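You operate a simulated robot arm through the tools that you are given. There is no shell and no other tool. Be economical: measure what you need, move in short steps, check, and stop when the job is done.

You run a simulated robot arm. Do the job below in one go: nothing can be reset, and whatever is moved stays where it is left.

Task
Give the disc with the purple top 75 bends in the flexer.
Fine: clamp it for one run, then free the clamp and leave it in the seat; the other discs stay.

Only the result counts: the job must be done as asked and must still hold three seconds after the hand-in. Knocking over, shifting, dropping, spilling or breaking anything else fails it.

Robot
A 7-joint arm with a two-finger parallel gripper, fixed in place. Base frame: the origin is at the foot of the arm, x ahead of it, y to its left, z up; the work surface is at about z = 0.002. Readings come in m, rad, newtons and seconds.
With the tool pointing down near the work surface it reaches from about 0.24 to 0.62 m from the base axis. Its first joint turns from -1.152 to 1.152 rad. Payload 2.6 kg.
The TCP is the grasp point between the finger pads, 0.03 m short of the fingertips. In the tool frame z runs along the fingers and y along their closing line. Largest opening 0.094 m; finger width 0.028, thickness 0.01; the body of the gripper, 0.05 by 0.096 m, starts 0.055 m behind the TCP.
Orientation is that of the tool frame in the base frame, as a unit quaternion [x, y, z, w]. With the fingers straight down and closing along the base's y, the tool's x points along the base's -x, its y along +y and its z along -z.

Tools
- The arm moves only by the tool servo_tool. Its argument "deltas" is a list of rows, each an object (a shift or turn left out is 0, a gripper value left out holds the last) with "rot": the turn, a rotation vector about the tool's x, y, z in rad, a list of three; "linear": the shift along the tool's x, y, z in m, a list of three; "fingers": the finger opening in m, from 0 to 0.094. In form: [{"rot": [wx, wy, wz], "linear": [tx, ty, tz], "fingers": fingers}, ...]. A call has 1 to 8 rows; each row shifts and turns the commanded pose from where the row before left it, along the tool's axes as they then stand. A row lasts 0.2 s, in which the tool goes at most 0.05 m and 0.15 rad; a call with a longer step from one row to the next is refused whole, and so is a gripper value outside its range. Where a pose cannot be reached the arm comes as near as it can. A force on the tool above 90 N (or 10 N above the force at the start of the call, whichever is more), or a blocked arm, ends the call early, and 0.2 s more pass. The fingers move at their own pace (about 0.072 m/s each) and stop on an object; they squeeze with about 28 N. The grip force told is the motor's: it shows also when the fingers shut on nothing. Time passes only in rows, and 0.2 s behind the last, so rows that do not move let the fingers close. The reply holds the time, the measured pose of the TCP, the force on the tool along the base axes, the opening and the grip force, in the units named above and with some noise.
- Cameras (640 x 400 px; columns grow to the right, rows downward): "scene" is fixed at [0.0375, 0.4426, 0.5485]; the picture's right is [-0.72, -0.70, 0.00], its down [-0.48, 0.49, -0.72] and it looks along [0.51, -0.52, -0.69] (base axes); focal length 291 px, centre (320, 200). "wrist" rides on the gripper at [-0.037, 0, -0.058] in the tool frame; the picture's right is [0.00, -1.00, 0.00], its down [0.97, 0.00, -0.24] and it looks along [0.24, 0.00, 0.97] (tool axes); focal length 218 px, centre (320, 200). There is no depth. A picture from a camera that has moved, and an enlarged one, comes with that camera's place and axes in the base frame and with its lens.
- camera(camera): a new picture of that camera. No time passes.
- inspect(camera, box): a new picture of the part [left, top, right, bottom] of that camera's present view, enlarged. No time passes.
- sign_off(): hands the job in; it is judged then, once.

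Go step by step. Nothing tells you positions but the pictures and the camera data: compare them with the known pose of the tool, close in by small moves and look again before you grip or let go. The budget is 120 turns and 76 pictures, counting those below and the enlarged ones. Unless the task says otherwise, let go and move clear before handing in, and close with one line.

The tools are called after "Emit:" as a command line: name --argument value ..., lists and objects as JSON in quotes. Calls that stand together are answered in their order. servo_tool: Moves the arm, as the interface text tells. Its arguments: {"type":"object","properties":{"deltas":{"type":"array","items":{"type":"object","properties":{"rot":{"type":"array","items":{"type":"number"}},"linear":{"type":"array","items":{"type":"number"}},"fingers":{"type":"number"}}}}},"required":["deltas"]} The other tools are called the same way: camera (camera) takes a picture; inspect (camera, box) takes an enlarged picture of a part of a camera's view; sign_off () hands the job in.

At the start:

```text
time_s: 0.0
eef_pos: [0.4343, 0.0033, 0.2962]
tool_rot: [0.001, 1.0, 0.0, 0.0]
force: [1.0, -0.2, -0.2]
grip_width: 0.094
grasp_force: 0.0
```

scene: 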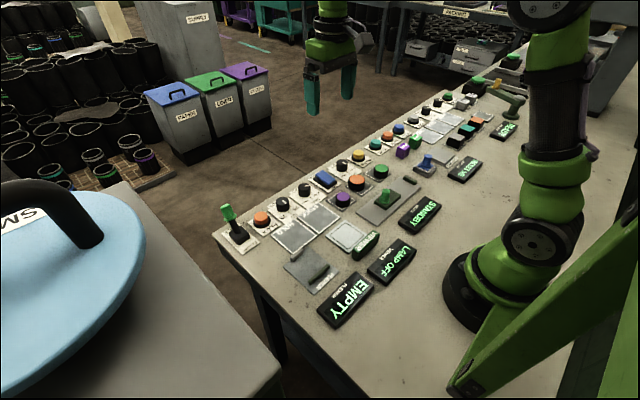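
wrist: 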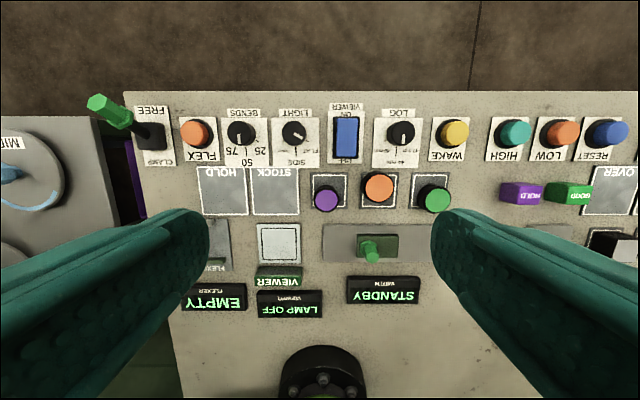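

I see a bench with a flexer on the left (lever FREE/CLAMP, FLEX button, BENDS dial), discs, and other stations. I'll enlarge parts of both views to read the labels.

Emit:
inspect --camera "wrist" --box '[80, 80, 340, 320]'

Emit:
inspect --camera "wrist" --box '[290, 80, 640, 320]'

Emit:
inspect --camera "scene" --box '[210, 150, 430, 330]'

Emit:
inspect --camera "scene" --box '[350, 60, 530, 220]'

```text
1.67 times, centred on (210, 200) of wrist
camera zoom: at [0.471, 0.0039, 0.3531], right [0.0, -1.0, 0.0], down [-0.97, 0.0, 0.24], along [-0.24, 0.0, -0.97], focal length 364 px, centre (503, 200)
```

zoom: 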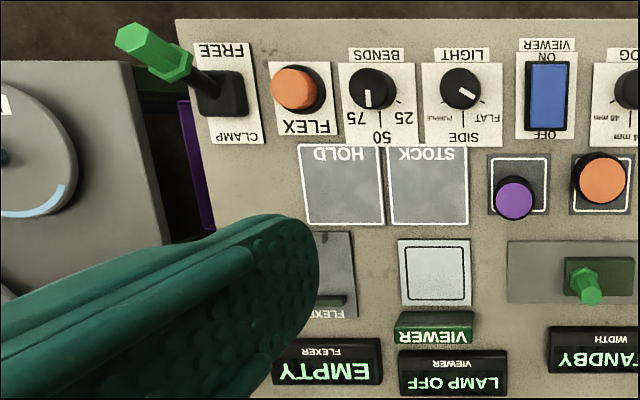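

```text
1.67 times, centred on (465, 200) of wrist
camera zoom: at [0.471, 0.0039, 0.3531], right [0.0, -1.0, 0.0], down [-0.97, 0.0, 0.24], along [-0.24, 0.0, -0.97], focal length 364 px, centre (78, 200)
```

zoom: 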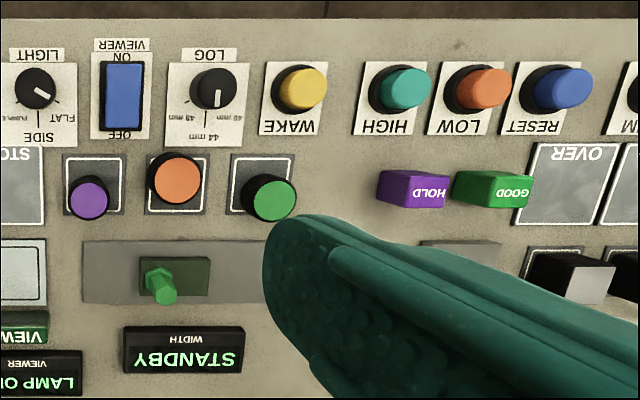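

```text
2.22 times, centred on (320, 240) of scene
camera zoom: at [0.0375, 0.4426, 0.5485], right [-0.72, -0.7, 0.0], down [-0.48, 0.49, -0.72], along [0.51, -0.52, -0.69], focal length 647 px, centre (320, 111)
```

zoom: 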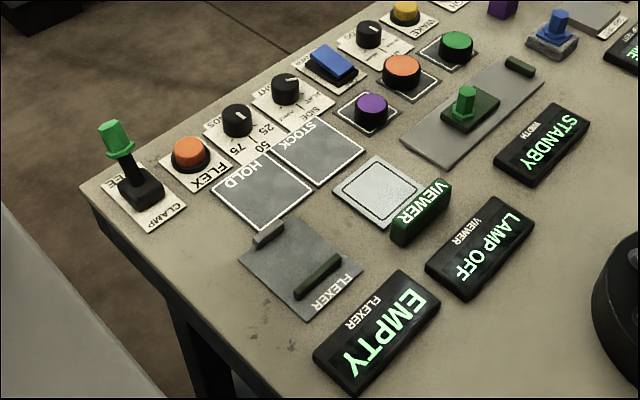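

```text
2.50 times, centred on (440, 140) of scene
camera zoom: at [0.0375, 0.4426, 0.5485], right [-0.72, -0.7, 0.0], down [-0.48, 0.49, -0.72], along [0.51, -0.52, -0.69], focal length 728 px, centre (20, 350)
```

zoom: 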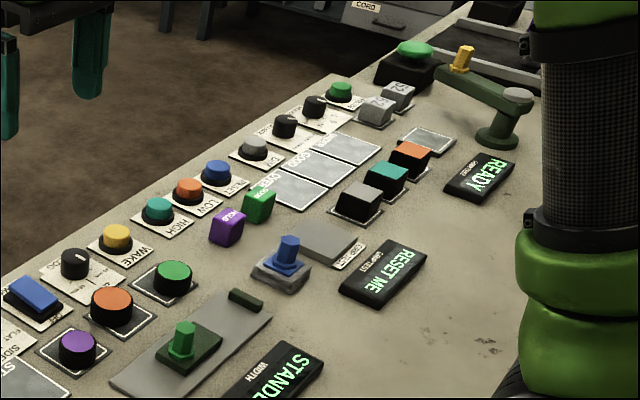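

The purple disc is near (0.39, -0.005), the flexer seat near (0.30, 0.19), the dial near (0.49, 0.12), FLEX near (0.49, 0.18) and the lever near (0.49, 0.25). I'll move closer over the dial to read it.

Emit:
servo_tool --deltas '[{"linear": [0.005, 0.033, 0.02]}, {"linear": [0.005, 0.033, 0.02]}, {"linear": [0.005, 0.033, 0.02]}, {"linear": [0.005, 0.033, 0.02]}, {}]'

Emit:
camera --camera "wrist"

```text
time_s: 1.2
eef_pos: [0.4128, 0.1353, 0.2156]
tool_rot: [-0.001, 1.0, -0.001, 0.0]
force: [0.1, 0.2, 0.2]
grip_width: 0.094
grasp_force: 0.1
```

```text
69 pictures are left
camera wrist: at [0.4503, 0.1361, 0.2731], right [0.0, -1.0, 0.0], down [-0.97, 0.0, 0.24], along [-0.24, 0.0, -0.97], focal length 218 px, centre (320, 200)
```

wrist: 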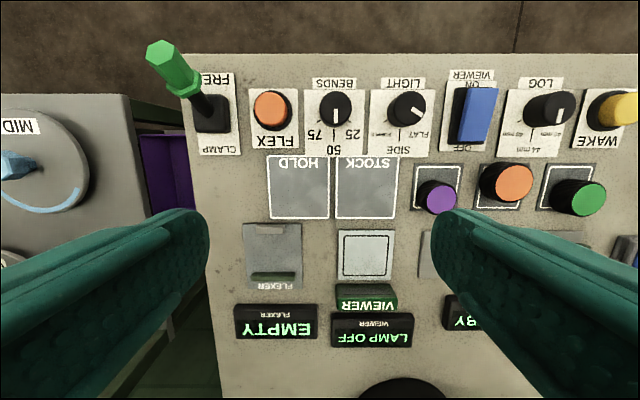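

Emit:
inspect --camera "wrist" --box '[190, 60, 390, 180]'

Emit:
inspect --camera "scene" --box '[200, 180, 330, 260]'

Emit:
inspect --camera "wrist" --box '[210, 210, 450, 350]'

```text
3.20 times, centred on (290, 120) of wrist
camera zoom: at [0.4503, 0.1361, 0.2731], right [0.0, -1.0, 0.0], down [-0.97, 0.0, 0.24], along [-0.24, 0.0, -0.97], focal length 698 px, centre (416, 456)
```

zoom: 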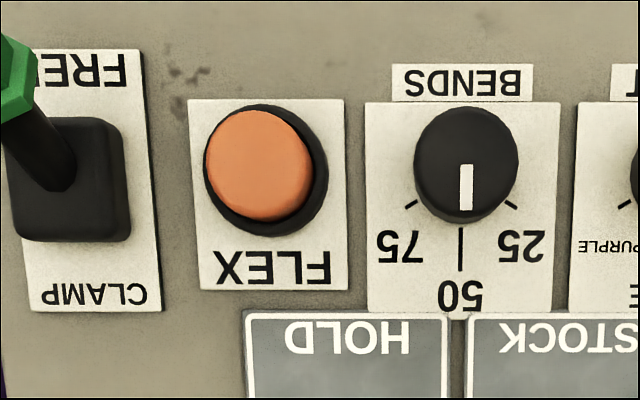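

```text
4.92 times, centred on (265, 220) of scene
camera zoom: at [0.0375, 0.4426, 0.5485], right [-0.72, -0.7, 0.0], down [-0.48, 0.49, -0.72], along [0.51, -0.52, -0.69], focal length 1432 px, centre (591, 102)
```

zoom: 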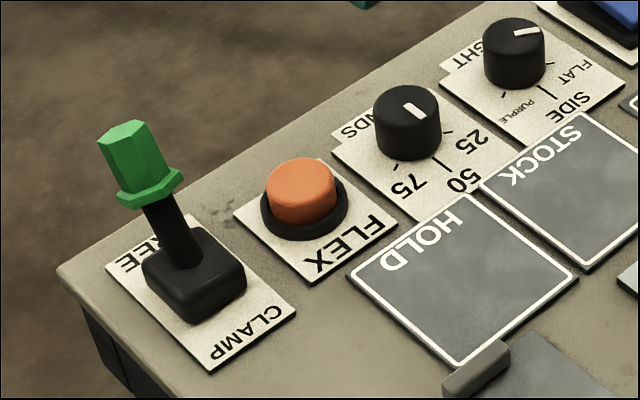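

```text
2.67 times, centred on (330, 280) of wrist
camera zoom: at [0.4503, 0.1361, 0.2731], right [0.0, -1.0, 0.0], down [-0.97, 0.0, 0.24], along [-0.24, 0.0, -0.97], focal length 582 px, centre (293, -13)
```

zoom: 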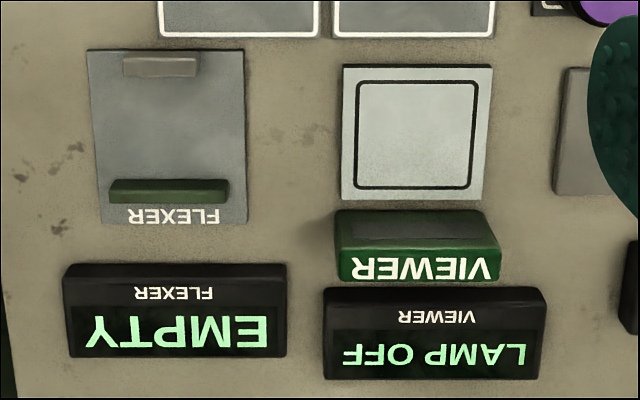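

The lever is at FREE and the dial points at 50; 75 is about 60° clockwise seen from above. I'll go over the knob, at about (0.494, 0.120), with a partly closed gripper.

Emit:
servo_tool --deltas '[{"linear": [-0.0203, -0.0038, 0.029], "fingers": 0.056}, {"linear": [-0.0203, -0.0038, 0.029]}, {"linear": [-0.0203, -0.0038, 0.029]}, {"linear": [-0.0203, -0.0038, 0.029]}, {}]'

Emit:
camera --camera "wrist"

Emit:
inspect --camera "scene" --box '[210, 130, 370, 240]'

```text
time_s: 2.4
eef_pos: [0.4942, 0.1213, 0.0995]
tool_rot: [0.0, 1.0, 0.0, 0.0]
force: [-0.6, -0.7, 0.2]
grip_width: 0.0557
grasp_force: 0.2
```

```text
65 pictures are left
camera wrist: at [0.5321, 0.1212, 0.1571], right [0.0, -1.0, 0.0], down [-0.97, 0.0, 0.24], along [-0.24, 0.0, -0.97], focal length 218 px, centre (320, 200)
```

wrist: 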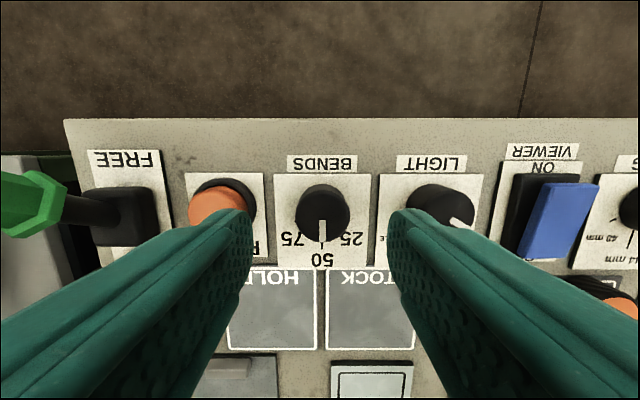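

```text
3.64 times, centred on (290, 185) of scene
camera zoom: at [0.0375, 0.4426, 0.5485], right [-0.72, -0.7, 0.0], down [-0.48, 0.49, -0.72], along [0.51, -0.52, -0.69], focal length 1058 px, centre (429, 254)
```

zoom: 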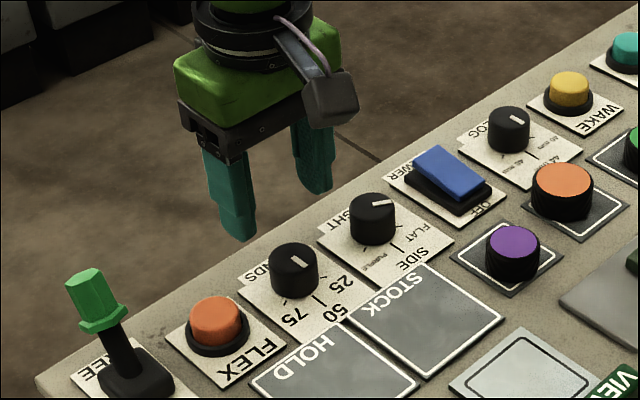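

The tool is centred over the BENDS knob. I'll lower, grip it, and then check.

Emit:
servo_tool --deltas '[{"linear": [0, -0.001, 0.03]}, {"linear": [0, 0, 0.02]}, {"linear": [0, 0, 0.01]}, {}, {"fingers": 0.02}, {}, {}]'

Emit:
camera --camera "wrist"

```text
time_s: 4.0
eef_pos: [0.4947, 0.1216, 0.0397]
tool_rot: [0.001, 1.0, 0.0, 0.001]
force: [0.2, -3.3, -3.5]
grip_width: 0.0344
grasp_force: 45.5
```

```text
63 pictures are left
camera wrist: at [0.532, 0.1195, 0.097], right [0.0, -1.0, 0.0], down [-0.97, 0.0, 0.24], along [-0.24, 0.0, -0.97], focal length 218 px, centre (320, 200)
```

wrist: 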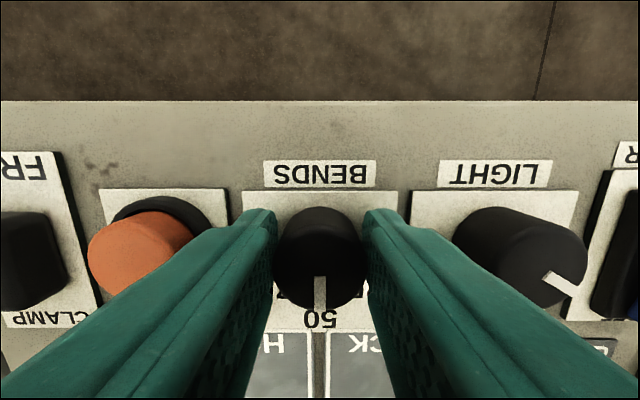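

The knob is gripped (width 0.034). I'll turn it about 60° clockwise toward 75.

Emit:
servo_tool --deltas '[{"rot": [0, 0, 0.14]}, {"rot": [0, 0, 0.14]}, {"rot": [0, 0, 0.14]}, {"rot": [0, 0, 0.14]}, {"rot": [0, 0, 0.14]}, {"rot": [0, 0, 0.14]}, {"rot": [0, 0, 0.14]}, {}]'

Emit:
camera --camera "wrist"

Emit:
inspect --camera "scene" --box '[210, 150, 350, 250]'

```text
time_s: 5.8
eef_pos: [0.4914, 0.1149, 0.0397]
tool_rot: [0.475, 0.88, -0.007, -0.003]
force: [-45.6, -34.3, 36.4]
grip_width: 0.0351
grasp_force: 45.3
```

```text
62 pictures are left
camera wrist: at [0.5136, 0.0843, 0.0963], right [-0.84, -0.55, 0.01], down [-0.53, 0.81, 0.24], along [-0.14, 0.19, -0.97], focal length 218 px, centre (320, 200)
```

wrist: 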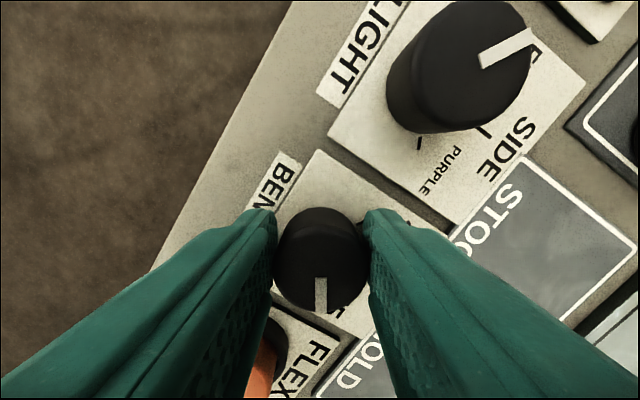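

```text
4.00 times, centred on (280, 200) of scene
camera zoom: at [0.0373, 0.4425, 0.5486], right [-0.72, -0.7, 0.0], down [-0.48, 0.49, -0.72], along [0.51, -0.52, -0.69], focal length 1164 px, centre (480, 200)
```

zoom: 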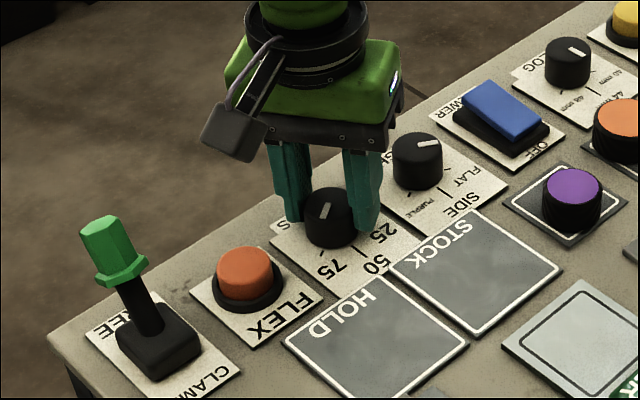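

The knob turned about 57°, but there's side load on the tool. I'll open, rise and check where the pointer settles.

Emit:
servo_tool --deltas '[{"fingers": 0.054}, {}, {"linear": [0, 0, -0.03]}, {"linear": [0, 0, -0.04]}, {}]'

Emit:
camera --camera "wrist"

Emit:
inspect --camera "scene" --box '[240, 170, 340, 240]'

```text
time_s: 7.0
eef_pos: [0.4956, 0.1208, 0.1112]
tool_rot: [0.47, 0.883, 0.0, -0.001]
force: [0.1, 0.2, -0.2]
grip_width: 0.0542
grasp_force: 0.1
```

```text
60 pictures are left
camera wrist: at [0.5161, 0.0892, 0.1666], right [-0.83, -0.56, 0.0], down [-0.54, 0.81, 0.24], along [-0.13, 0.2, -0.97], focal length 218 px, centre (320, 200)
```

wrist: 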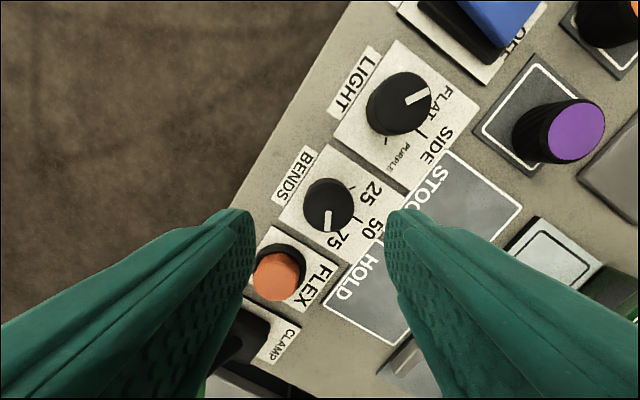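

```text
5.71 times, centred on (290, 205) of scene
camera zoom: at [0.0375, 0.4426, 0.5485], right [-0.72, -0.7, 0.0], down [-0.48, 0.49, -0.72], along [0.51, -0.52, -0.69], focal length 1663 px, centre (491, 171)
```

zoom: 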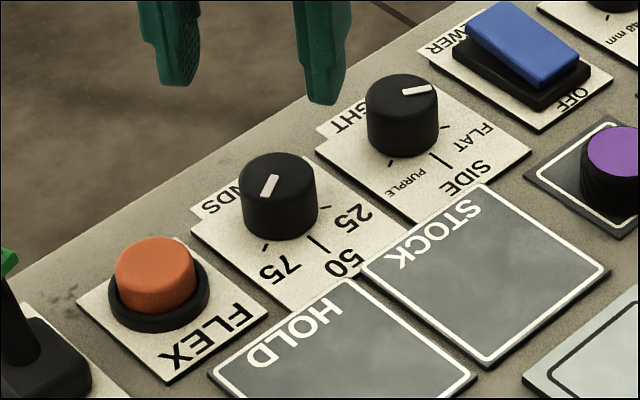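

Emit:
inspect --camera "wrist" --box '[270, 150, 400, 260]'

```text
3.64 times, centred on (335, 205) of wrist
camera zoom: at [0.5161, 0.0892, 0.1666], right [-0.83, -0.56, 0.0], down [-0.54, 0.81, 0.24], along [-0.13, 0.2, -0.97], focal length 794 px, centre (266, 182)
```

zoom: 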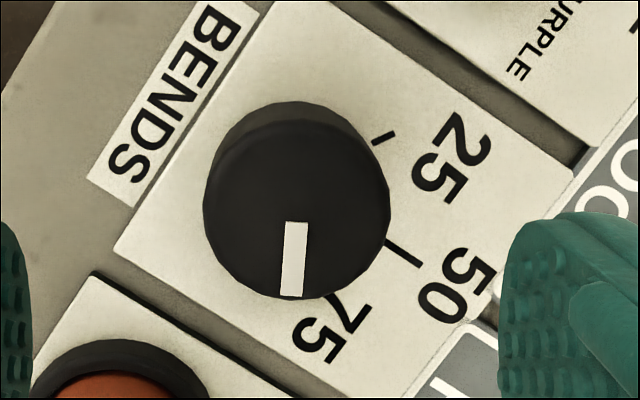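

The dial now reads 75. I'll rise, turn the wrist back, and go over the purple disc.

Emit:
servo_tool --deltas '[{"rot": [0, 0, -0.14], "linear": [0, 0, -0.015]}, {"rot": [0, 0, -0.14], "linear": [0, 0, -0.015]}, {"rot": [0, 0, -0.14], "linear": [0, 0, -0.015]}, {"rot": [0, 0, -0.14], "linear": [0, 0, -0.015]}, {"rot": [0, 0, -0.14]}, {"rot": [0, 0, -0.14]}, {"rot": [0, 0, -0.14]}, {}]'

Emit:
servo_tool --deltas '[{"linear": [0.026, -0.032, 0]}, {"linear": [0.026, -0.032, 0]}, {"linear": [0.026, -0.032, 0]}, {"linear": [0.026, -0.032, 0.02]}, {}]'

Emit:
camera --camera "wrist"

Emit:
inspect --camera "scene" --box '[300, 130, 460, 230]'

```text
time_s: 8.8
eef_pos: [0.4954, 0.1201, 0.171]
tool_rot: [0.0, 1.0, 0.0, 0.001]
force: [-0.3, 0.5, -0.8]
grip_width: 0.054
grasp_force: 0.1
```

```text
time_s: 10.0
eef_pos: [0.3906, -0.0092, 0.1494]
tool_rot: [0.0, 1.0, 0.0, 0.0]
force: [0.4, -0.8, -0.7]
grip_width: 0.0538
grasp_force: 0.0
```

```text
57 pictures are left
camera wrist: at [0.4272, -0.0083, 0.206], right [0.0, -1.0, 0.0], down [-0.97, 0.0, 0.24], along [-0.24, 0.0, -0.97], focal length 218 px, centre (320, 200)
```

wrist: 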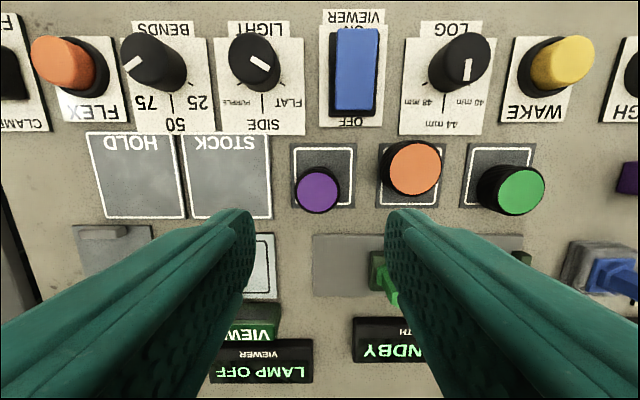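

```text
4.00 times, centred on (380, 180) of scene
camera zoom: at [0.0375, 0.4425, 0.5485], right [-0.72, -0.7, 0.0], down [-0.48, 0.49, -0.72], along [0.51, -0.52, -0.69], focal length 1164 px, centre (80, 280)
```

zoom: 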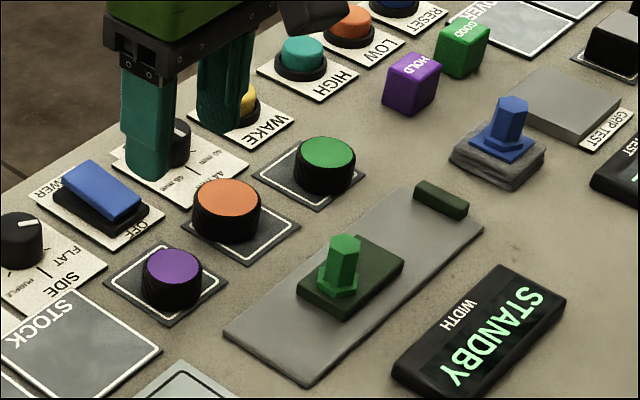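

The purple disc is at about (0.391, -0.007), top near z 0.025, 36 mm wide, and the gripper is nearly over it. I'll descend and grip.

Emit:
servo_tool --deltas '[{"linear": [0, 0.0022, 0.035]}, {"linear": [0, 0, 0.035]}, {"linear": [0, 0, 0.025]}, {"linear": [0, 0, 0.017]}, {}]'

Emit:
camera --camera "wrist"

```text
time_s: 11.2
eef_pos: [0.39, -0.0058, 0.0369]
tool_rot: [0.0, 1.0, 0.0, -0.001]
force: [-0.2, 0.3, -0.1]
grip_width: 0.054
grasp_force: 0.1
```

```text
55 pictures are left
camera wrist: at [0.4281, -0.0058, 0.0947], right [0.0, -1.0, 0.0], down [-0.97, 0.0, 0.24], along [-0.24, 0.0, -0.97], focal length 218 px, centre (320, 200)
```

wrist: 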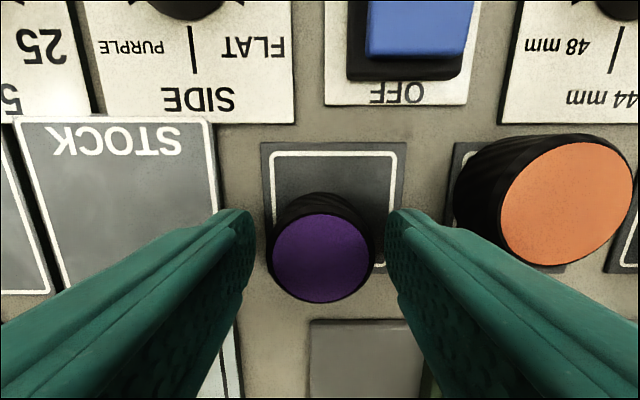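

The disc is centred between the fingers. I'll grip and lift.

Emit:
servo_tool --deltas '[{"fingers": 0.025}, {}, {}, {"linear": [0, 0, -0.02]}, {"linear": [0, 0, -0.04]}, {"linear": [0, 0, -0.04]}, {}]'

Emit:
camera --camera "wrist"

```text
time_s: 12.8
eef_pos: [0.3906, -0.0066, 0.1399]
tool_rot: [0.0, 1.0, -0.001, 0.002]
force: [-0.3, 0.1, 0.5]
grip_width: 0.0382
grasp_force: 28.3
```

```text
54 pictures are left
camera wrist: at [0.4276, -0.0068, 0.1963], right [0.0, -1.0, 0.0], down [-0.97, 0.0, 0.24], along [-0.24, 0.0, -0.97], focal length 218 px, centre (320, 200)
```

wrist: 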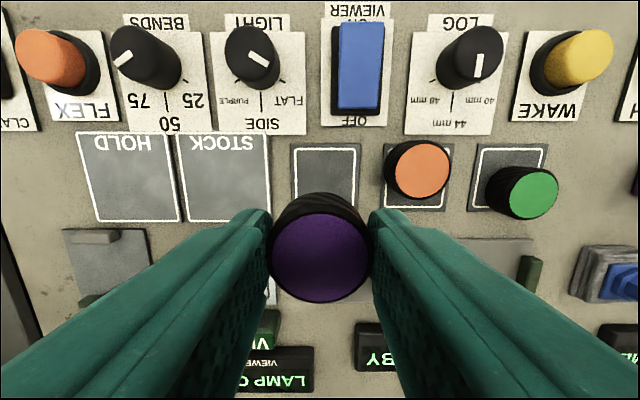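

The disc is held. Next I'll carry it over the flexer seat at about (0.312, 0.20).

Emit:
servo_tool --deltas '[{"linear": [0.0131, 0.0346, -0.008]}, {"linear": [0.0131, 0.0346, -0.008]}, {"linear": [0.0131, 0.0346, 0]}, {"linear": [0.0131, 0.0346, 0]}, {"linear": [0.0131, 0.0346, 0]}, {"linear": [0.0131, 0.0346, 0]}, {}]'

Emit:
camera --camera "wrist"

Emit:
inspect --camera "scene" --box '[220, 180, 400, 330]'

```text
time_s: 14.4
eef_pos: [0.3129, 0.2029, 0.1545]
tool_rot: [0.001, 1.0, 0.0, 0.0]
force: [0.5, 0.3, -0.4]
grip_width: 0.0387
grasp_force: 27.8
```

```text
53 pictures are left
camera wrist: at [0.3497, 0.2019, 0.2117], right [0.0, -1.0, 0.0], down [-0.97, 0.0, 0.24], along [-0.24, 0.0, -0.97], focal length 218 px, centre (320, 200)
```

wrist: 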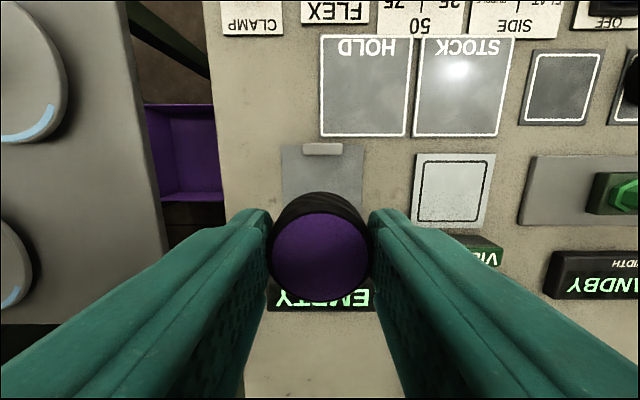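

```text
2.67 times, centred on (310, 255) of scene
camera zoom: at [0.0375, 0.4426, 0.5485], right [-0.72, -0.7, 0.0], down [-0.48, 0.49, -0.72], along [0.51, -0.52, -0.69], focal length 776 px, centre (347, 53)
```

zoom: 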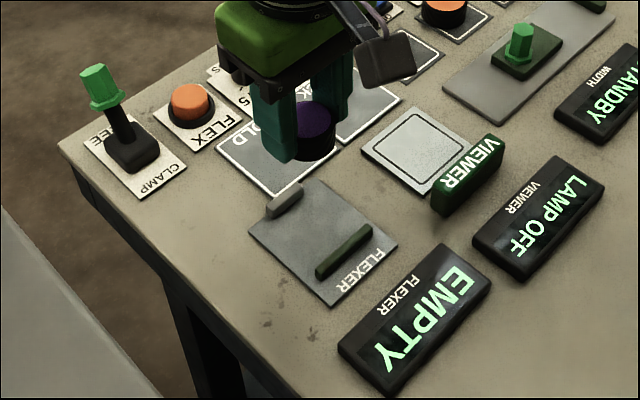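

The seat centre is about (0.312, 0.200) and the disc is nearly above it. I'll lower it partway and look from the side.

Emit:
servo_tool --deltas '[{"linear": [0.0007, -0.002, 0.035]}, {"linear": [0, 0, 0.035]}, {"linear": [0, 0, 0.02]}, {}]'

Emit:
inspect --camera "scene" --box '[250, 210, 370, 310]'

Emit:
camera --camera "wrist"

```text
time_s: 15.4
eef_pos: [0.3113, 0.1993, 0.0638]
tool_rot: [0.001, 1.0, 0.0, 0.0]
force: [0.0, -0.8, 0.2]
grip_width: 0.0383
grasp_force: 27.7
```

```text
4.00 times, centred on (310, 260) of scene
camera zoom: at [0.0375, 0.4426, 0.5485], right [-0.72, -0.7, 0.0], down [-0.48, 0.49, -0.72], along [0.51, -0.52, -0.69], focal length 1164 px, centre (360, -40)
```

zoom: 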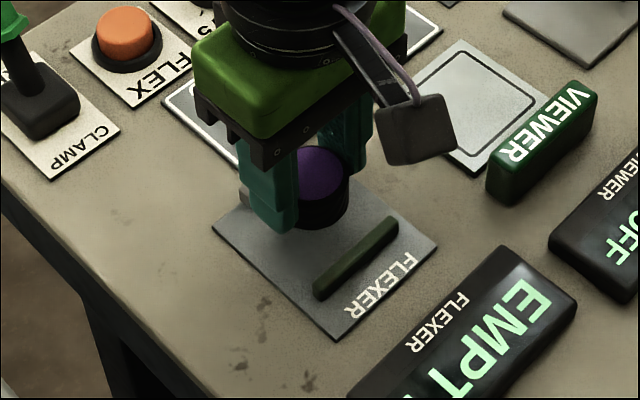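

```text
50 pictures are left
camera wrist: at [0.3489, 0.1995, 0.1212], right [0.0, -1.0, 0.0], down [-0.97, 0.0, 0.24], along [-0.24, 0.0, -0.97], focal length 218 px, centre (320, 200)
```

wrist: 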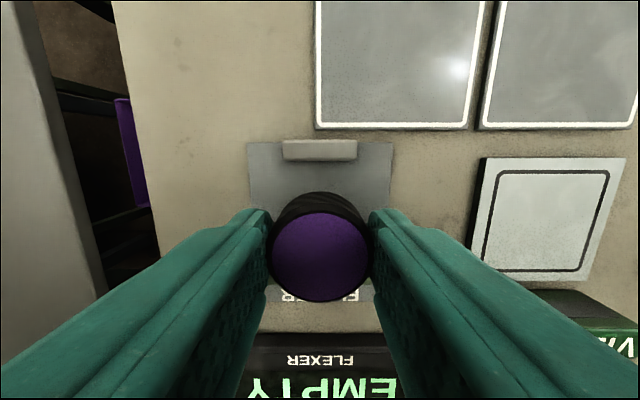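

Alignment is good: the interior runs about 0.283–0.342 in x, and the disc sits at 0.312. Lowering to the seat.

Emit:
servo_tool --deltas '[{"linear": [-0.001, 0.0005, 0.015]}, {"linear": [0, 0, 0.008]}, {"linear": [0, 0, 0.003]}, {}]'

Emit:
inspect --camera "scene" --box '[250, 210, 370, 310]'

```text
time_s: 16.4
eef_pos: [0.3114, 0.2001, 0.0393]
tool_rot: [0.001, 1.0, 0.001, 0.0]
force: [-6.7, -5.6, 31.0]
grip_width: 0.0385
grasp_force: 28.0
```

```text
4.00 times, centred on (310, 260) of scene
camera zoom: at [0.0374, 0.4425, 0.5486], right [-0.72, -0.7, 0.0], down [-0.48, 0.49, -0.72], along [0.51, -0.52, -0.69], focal length 1164 px, centre (360, -40)
```

zoom: 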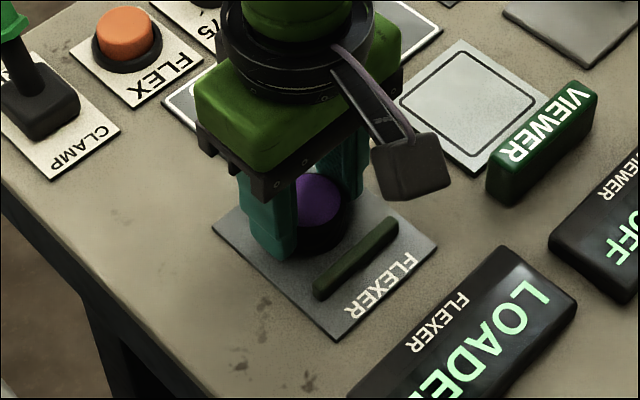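

It touches down (31 N) and the display reads LOADED. I'll ease up a hair, release, rise, and check.

Emit:
servo_tool --deltas '[{"linear": [0, 0, -0.0012]}, {"fingers": 0.056}, {}, {"linear": [0, 0, -0.03]}, {"linear": [0, 0, -0.04]}, {"linear": [0, 0, -0.04]}, {"linear": [0, 0, -0.03]}, {}]'

Emit:
camera --camera "wrist"

Emit:
inspect --camera "scene" --box '[210, 180, 390, 330]'

```text
time_s: 18.2
eef_pos: [0.3115, 0.2009, 0.1787]
tool_rot: [0.0, 1.0, 0.0, 0.0]
force: [-0.4, 0.1, -0.1]
grip_width: 0.056
grasp_force: 0.1
```

```text
48 pictures are left
camera wrist: at [0.3497, 0.2001, 0.2359], right [0.0, -1.0, 0.0], down [-0.97, 0.0, 0.24], along [-0.24, 0.0, -0.97], focal length 218 px, centre (320, 200)
```

wrist: 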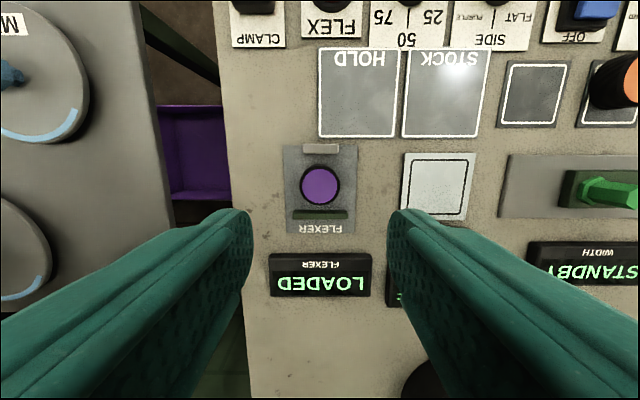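

```text
2.67 times, centred on (300, 255) of scene
camera zoom: at [0.0375, 0.4426, 0.5485], right [-0.72, -0.7, 0.0], down [-0.48, 0.49, -0.72], along [0.51, -0.52, -0.69], focal length 776 px, centre (373, 53)
```

zoom: 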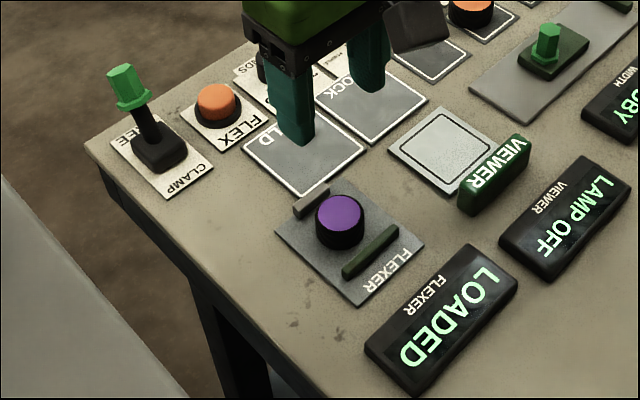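

The disc sits free in the seat and the display reads LOADED. Next I'll look closely at the lever, whose knob is near (0.522, 0.253, 0.08).

Emit:
servo_tool --deltas '[{"linear": [-0.036, 0.01, -0.005]}, {"linear": [-0.036, 0.01, 0]}, {"linear": [-0.036, 0.01, 0]}, {"linear": [-0.036, 0.01, 0]}, {"linear": [-0.036, 0.01, 0]}, {}]'

Emit:
camera --camera "wrist"

Emit:
inspect --camera "scene" --box '[190, 150, 310, 260]'

```text
time_s: 19.6
eef_pos: [0.492, 0.2511, 0.1835]
tool_rot: [0.0, 1.0, -0.001, 0.001]
force: [-0.5, -0.4, -1.0]
grip_width: 0.0558
grasp_force: 0.1
```

```text
46 pictures are left
camera wrist: at [0.5293, 0.2501, 0.2411], right [0.0, -1.0, 0.0], down [-0.97, 0.0, 0.24], along [-0.24, 0.0, -0.97], focal length 218 px, centre (320, 200)
```

wrist: 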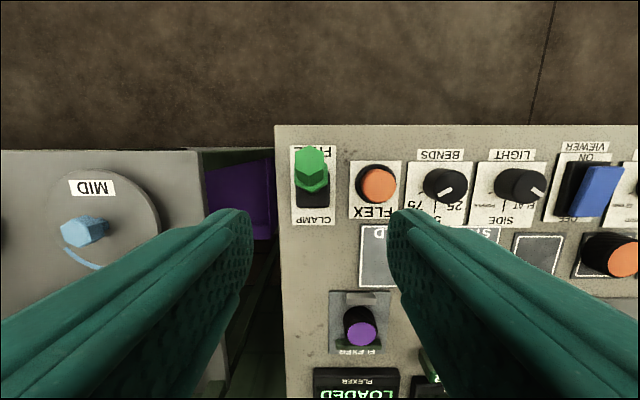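

```text
3.64 times, centred on (250, 205) of scene
camera zoom: at [0.0375, 0.4426, 0.5485], right [-0.72, -0.7, 0.0], down [-0.48, 0.49, -0.72], along [0.51, -0.52, -0.69], focal length 1058 px, centre (574, 182)
```

zoom: 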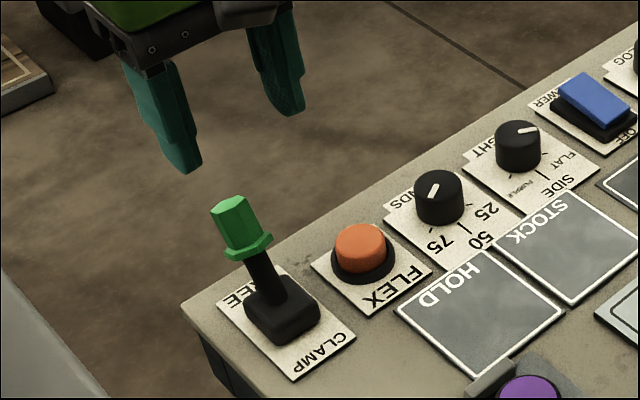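

The lever knob's centre is about (0.515, 0.257, 0.068), leaning toward FREE, and it swings in the x–z plane. I'll come down over it and check the alignment before gripping.

Emit:
servo_tool --deltas '[{"linear": [-0.01, 0.003, 0.03]}, {"linear": [-0.014, 0.003, 0.03]}, {"linear": [0, 0, 0.025]}, {"linear": [0, 0, 0.014]}, {}]'

Emit:
camera --camera "wrist"

Emit:
inspect --camera "scene" --box '[190, 150, 310, 260]'

```text
time_s: 20.8
eef_pos: [0.5166, 0.2563, 0.0862]
tool_rot: [0.0, 1.0, 0.0, 0.001]
force: [0.7, -0.1, 0.4]
grip_width: 0.056
grasp_force: 0.2
```

```text
44 pictures are left
camera wrist: at [0.5542, 0.2563, 0.1424], right [0.0, -1.0, 0.0], down [-0.97, 0.0, 0.24], along [-0.24, 0.0, -0.97], focal length 218 px, centre (320, 200)
```

wrist: 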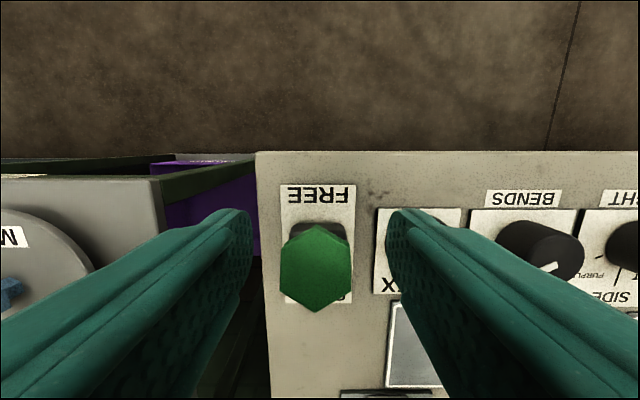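

```text
3.64 times, centred on (250, 205) of scene
camera zoom: at [0.0375, 0.4426, 0.5485], right [-0.72, -0.7, 0.0], down [-0.48, 0.49, -0.72], along [0.51, -0.52, -0.69], focal length 1058 px, centre (574, 182)
```

zoom: 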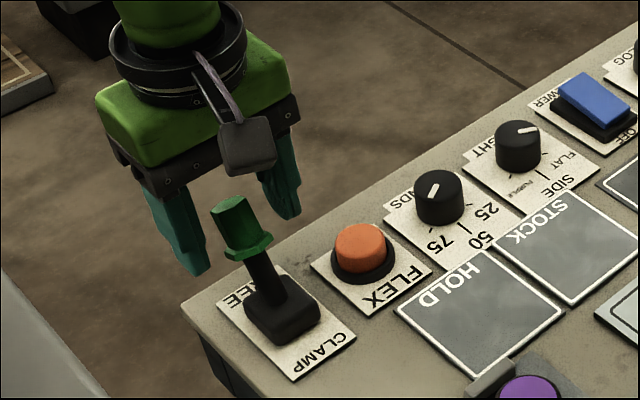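

The knob is centred between the fingers. Gripping it.

Emit:
servo_tool --deltas '[{"linear": [0, 0.001, 0.005]}, {"fingers": 0.012}, {}, {}, {}]'

```text
time_s: 22.0
eef_pos: [0.5157, 0.2586, 0.0802]
tool_rot: [0.0, 1.0, -0.001, -0.001]
force: [2.7, 4.3, -3.1]
grip_width: 0.0236
grasp_force: 44.7
```

Grip is on (0.024 m). I'll swing the lever toward CLAMP along its arc.

Emit:
servo_tool --deltas '[{"linear": [0.01, 0, -0.004]}, {"linear": [0.01, 0, -0.002]}, {"linear": [0.01, 0, -0.001]}, {"linear": [0.01, 0, 0.001]}, {"linear": [0.01, 0, 0.002]}, {"linear": [0.01, 0, 0.004]}, {}]'

Emit:
camera --camera "scene"

```text
time_s: 23.6
eef_pos: [0.4598, 0.2569, 0.0834]
tool_rot: [0.001, 1.0, 0.003, 0.006]
force: [11.0, 5.1, 23.1]
grip_width: 0.0238
grasp_force: 45.3
```

```text
42 pictures are left
```

scene: 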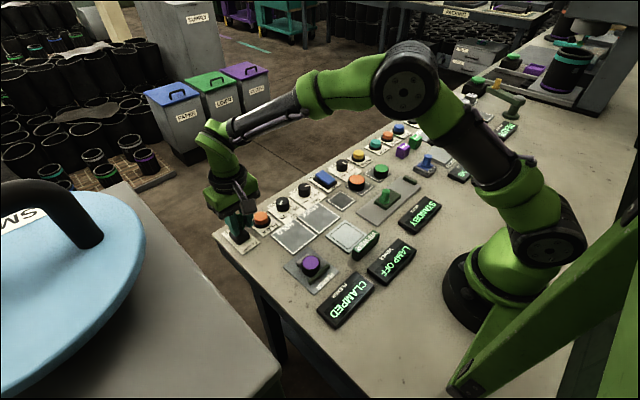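

The display reads CLAMPED. I'll release and rise, then check that it holds and that the dial still reads 75.

Emit:
servo_tool --deltas '[{"fingers": 0.056}, {}, {"linear": [0, 0, -0.035]}, {"linear": [0, 0, -0.04]}, {"linear": [0, 0, -0.02]}, {}]'

Emit:
inspect --camera "scene" --box '[200, 170, 400, 330]'

Emit:
camera --camera "wrist"

```text
time_s: 25.0
eef_pos: [0.4565, 0.2582, 0.1761]
tool_rot: [0.001, 1.0, 0.0, -0.001]
force: [0.0, 0.3, 0.0]
grip_width: 0.0561
grasp_force: 0.0
```

```text
2.50 times, centred on (300, 250) of scene
camera zoom: at [0.0375, 0.4426, 0.5485], right [-0.72, -0.7, 0.0], down [-0.48, 0.49, -0.72], along [0.51, -0.52, -0.69], focal length 728 px, centre (370, 75)
```

zoom: 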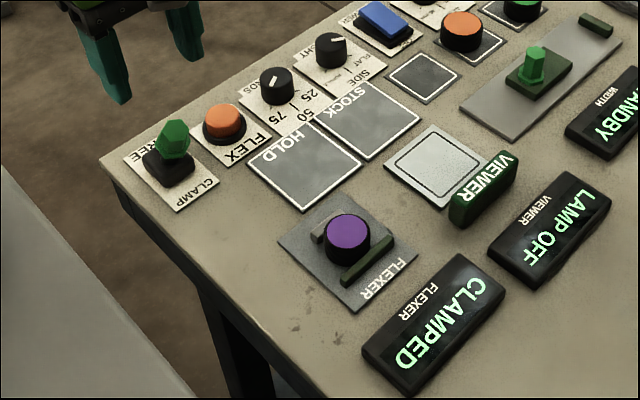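

```text
40 pictures are left
camera wrist: at [0.4943, 0.2579, 0.2324], right [0.0, -1.0, 0.0], down [-0.97, 0.0, 0.24], along [-0.24, 0.0, -0.97], focal length 218 px, centre (320, 200)
```

wrist: 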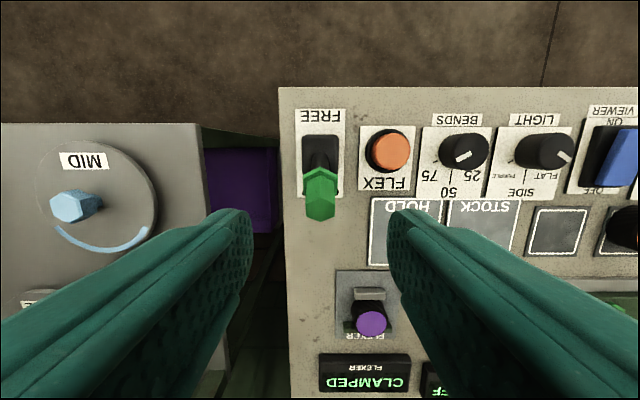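

Still CLAMPED, with the dial at 75. I'll close the fingers and go over the FLEX button at about (0.488, 0.192).

Emit:
servo_tool --deltas '[{"linear": [-0.015, -0.034, 0], "fingers": 0.0}, {"linear": [-0.0165, -0.033, 0.02]}, {"linear": [0, 0, 0.03]}, {"linear": [0, 0, 0.03]}, {}, {}]'

Emit:
camera --camera "wrist"

Emit:
inspect --camera "scene" --box '[210, 150, 330, 250]'

```text
time_s: 26.4
eef_pos: [0.4873, 0.1904, 0.0964]
tool_rot: [0.0, 1.0, -0.001, 0.0]
force: [0.6, 0.2, -0.4]
grip_width: 0.0
grasp_force: 28.6
```

```text
39 pictures are left
camera wrist: at [0.5252, 0.1895, 0.1527], right [0.0, -1.0, 0.0], down [-0.97, 0.0, 0.24], along [-0.24, 0.0, -0.97], focal length 218 px, centre (320, 200)
```

wrist: 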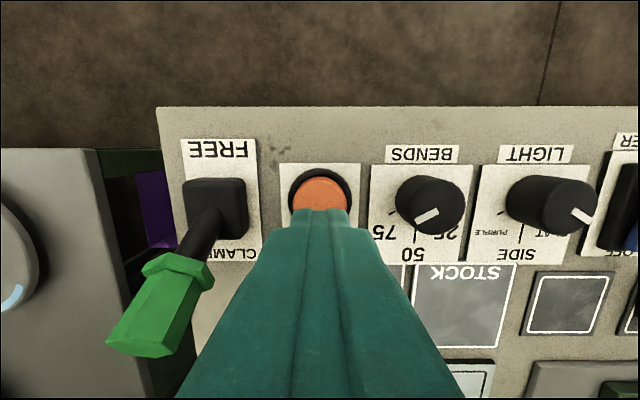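

```text
4.00 times, centred on (270, 200) of scene
camera zoom: at [0.0375, 0.4426, 0.5485], right [-0.72, -0.7, 0.0], down [-0.48, 0.49, -0.72], along [0.51, -0.52, -0.69], focal length 1164 px, centre (520, 200)
```

zoom: 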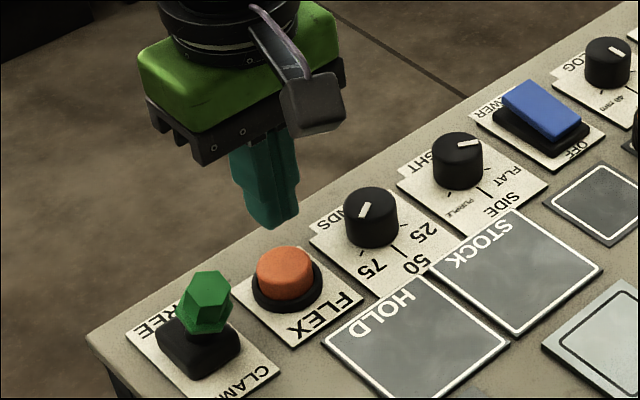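

Aligned above FLEX. I'll press straight down in small steps, then watch the display.

Emit:
servo_tool --deltas '[{"linear": [0, 0, 0.02]}, {"linear": [0, 0, 0.01]}, {"linear": [0, 0, 0.004]}, {"linear": [0, 0, 0.004]}, {}]'

Emit:
inspect --camera "scene" --box '[200, 170, 400, 330]'

```text
time_s: 27.6
eef_pos: [0.4874, 0.1907, 0.057]
tool_rot: [0.0, 1.0, -0.001, -0.001]
force: [0.7, -0.5, -0.2]
grip_width: 0.0
grasp_force: 28.1
```

```text
2.50 times, centred on (300, 250) of scene
camera zoom: at [0.0375, 0.4426, 0.5485], right [-0.72, -0.7, 0.0], down [-0.48, 0.49, -0.72], along [0.51, -0.52, -0.69], focal length 728 px, centre (370, 75)
```

zoom: 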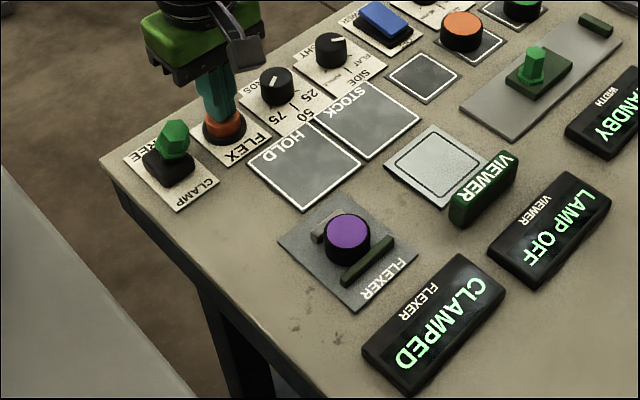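

No contact force yet, so the tips are still just above the cap. I'll continue down in fine steps.

Emit:
servo_tool --deltas '[{"linear": [0, 0, 0.003]}, {"linear": [0, 0, 0.003]}, {}]'

Emit:
inspect --camera "scene" --box '[200, 170, 400, 330]'

```text
time_s: 28.4
eef_pos: [0.4877, 0.1906, 0.0524]
tool_rot: [0.001, 1.0, 0.0, 0.001]
force: [1.3, 0.2, 4.9]
grip_width: 0.0002
grasp_force: 28.3
```

```text
2.50 times, centred on (300, 250) of scene
camera zoom: at [0.0375, 0.4426, 0.5485], right [-0.72, -0.7, 0.0], down [-0.48, 0.49, -0.72], along [0.51, -0.52, -0.69], focal length 728 px, centre (370, 75)
```

zoom: 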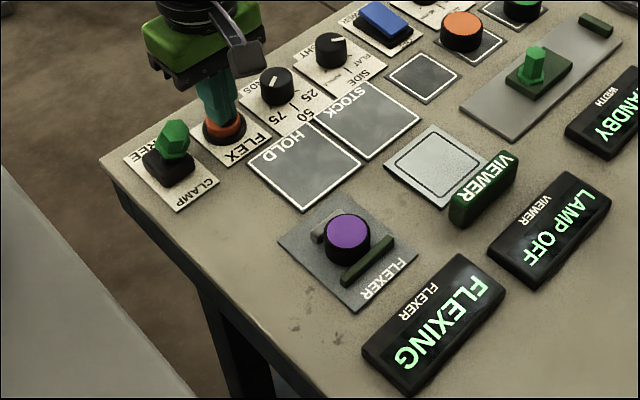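

The display reads FLEXING. I'll rise off the button and wait, without touching the lever.

Emit:
servo_tool --deltas '[{"linear": [0, 0, -0.03]}, {"linear": [0, 0, -0.04]}, {"linear": [0, 0, -0.04]}, {}, {}, {}, {}, {}]'

Emit:
inspect --camera "scene" --box '[200, 170, 400, 330]'

```text
time_s: 30.2
eef_pos: [0.4889, 0.19, 0.1629]
tool_rot: [0.0, 1.0, 0.001, 0.0]
force: [0.3, 0.2, -0.8]
grip_width: 0.0
grasp_force: 28.0
```

```text
2.50 times, centred on (300, 250) of scene
camera zoom: at [0.0375, 0.4426, 0.5485], right [-0.72, -0.7, 0.0], down [-0.48, 0.49, -0.72], along [0.51, -0.52, -0.69], focal length 728 px, centre (370, 75)
```

zoom: 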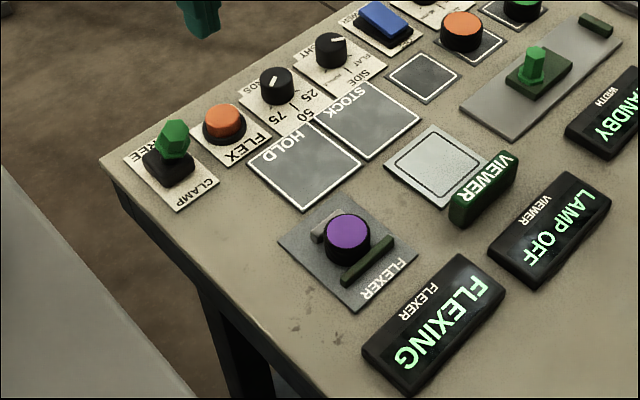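

Still FLEXING. I'll park above the lever with the fingers open and wait.

Emit:
servo_tool --deltas '[{"linear": [0.016, 0.034, -0.01], "fingers": 0.056}, {"linear": [0.016, 0.034, 0]}, {}, {}, {}, {}, {}, {}]'

Emit:
servo_tool --deltas '[{}, {}, {}, {}, {}, {}, {}, {}]'

Emit:
servo_tool --deltas '[{}, {}, {}, {}, {}, {}, {}, {}]'

Emit:
camera --camera "wrist"

Emit:
inspect --camera "scene" --box '[200, 170, 400, 330]'

```text
time_s: 32.0
eef_pos: [0.4549, 0.2567, 0.1733]
tool_rot: [-0.001, 1.0, 0.0, 0.0]
force: [-1.0, -0.3, 0.6]
grip_width: 0.0562
grasp_force: 0.0
```

```text
time_s: 33.8
eef_pos: [0.4557, 0.2573, 0.1731]
tool_rot: [0.0, 1.0, 0.0, 0.001]
force: [0.1, 0.5, 0.2]
grip_width: 0.0561
grasp_force: 0.0
```

```text
time_s: 35.6
eef_pos: [0.4561, 0.2586, 0.1728]
tool_rot: [0.0, 1.0, 0.0, 0.0]
force: [1.1, -0.3, 0.4]
grip_width: 0.056
grasp_force: 0.2
```

```text
34 pictures are left
camera wrist: at [0.4933, 0.2569, 0.2299], right [0.0, -1.0, 0.0], down [-0.97, 0.0, 0.24], along [-0.24, 0.0, -0.97], focal length 218 px, centre (320, 200)
```

wrist: 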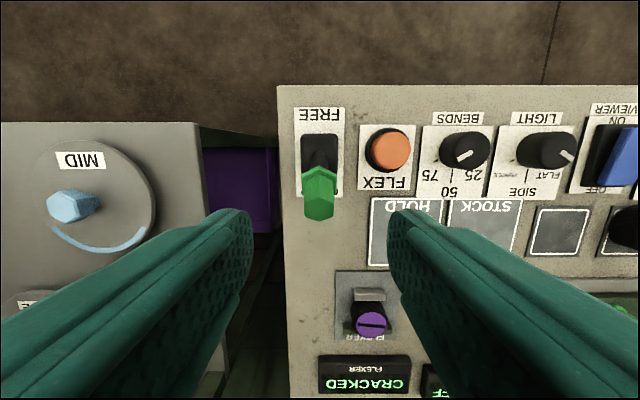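

```text
2.50 times, centred on (300, 250) of scene
camera zoom: at [0.0375, 0.4426, 0.5485], right [-0.72, -0.7, 0.0], down [-0.48, 0.49, -0.72], along [0.51, -0.52, -0.69], focal length 728 px, centre (370, 75)
```

zoom: 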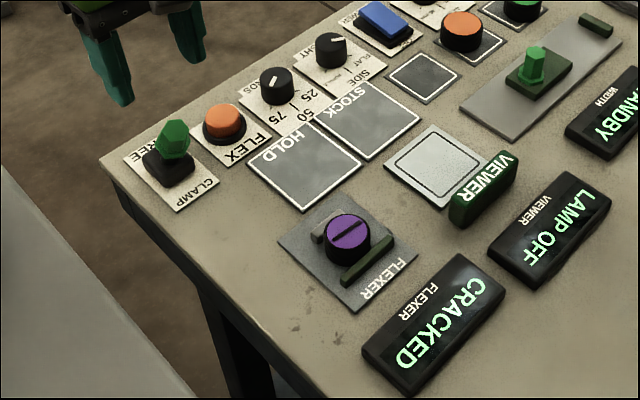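

The run has ended and the display reads CRACKED: the disc top shows a crack line after the 75-bend run. The task says one run only, so I won't rerun it. Now I'll free the clamp, starting with going back down over the lever knob.

Emit:
servo_tool --deltas '[{"linear": [-0.003, 0, 0.035]}, {"linear": [0, 0, 0.035]}, {"linear": [0, 0, 0.019]}, {}]'

Emit:
camera --camera "wrist"

```text
time_s: 36.6
eef_pos: [0.4601, 0.2575, 0.0824]
tool_rot: [-0.001, 1.0, 0.0, 0.0]
force: [-0.2, -0.2, 0.4]
grip_width: 0.0562
grasp_force: 0.0
```

```text
32 pictures are left
camera wrist: at [0.4971, 0.2571, 0.14], right [0.0, -1.0, 0.0], down [-0.97, 0.0, 0.24], along [-0.24, 0.0, -0.97], focal length 218 px, centre (320, 200)
```

wrist: 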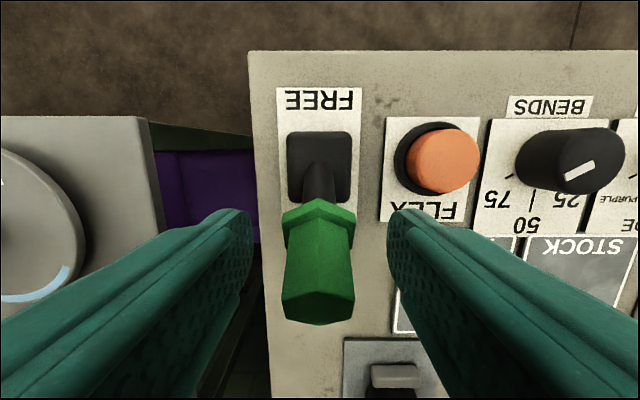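

The knob is between the fingers. Gripping and swinging back to FREE.

Emit:
servo_tool --deltas '[{"fingers": 0.012}, {}, {}, {}]'

Emit:
servo_tool --deltas '[{"linear": [-0.01, 0, -0.004]}, {"linear": [-0.01, 0, -0.002]}, {"linear": [-0.01, 0, -0.001]}, {"linear": [-0.01, 0, 0.001]}, {"linear": [-0.01, 0, 0.002]}, {"linear": [-0.009, 0, 0.004]}, {}]'

Emit:
inspect --camera "scene" --box '[200, 170, 400, 330]'

```text
time_s: 37.6
eef_pos: [0.459, 0.2579, 0.0834]
tool_rot: [0.001, 1.0, 0.0, 0.0]
force: [2.7, 5.2, -4.2]
grip_width: 0.0278
grasp_force: 44.0
```

```text
time_s: 39.2
eef_pos: [0.5179, 0.2579, 0.0825]
tool_rot: [0.001, 1.0, 0.0, 0.0]
force: [-14.4, -5.2, 11.0]
grip_width: 0.0238
grasp_force: 45.3
```

```text
2.50 times, centred on (300, 250) of scene
camera zoom: at [0.0375, 0.4425, 0.5486], right [-0.72, -0.7, 0.0], down [-0.48, 0.49, -0.72], along [0.51, -0.52, -0.69], focal length 728 px, centre (370, 75)
```

zoom: 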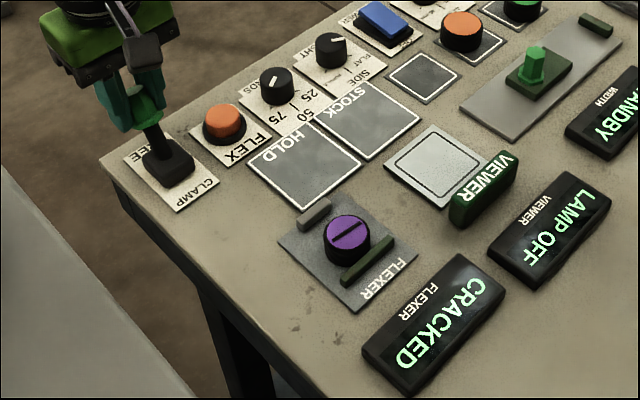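

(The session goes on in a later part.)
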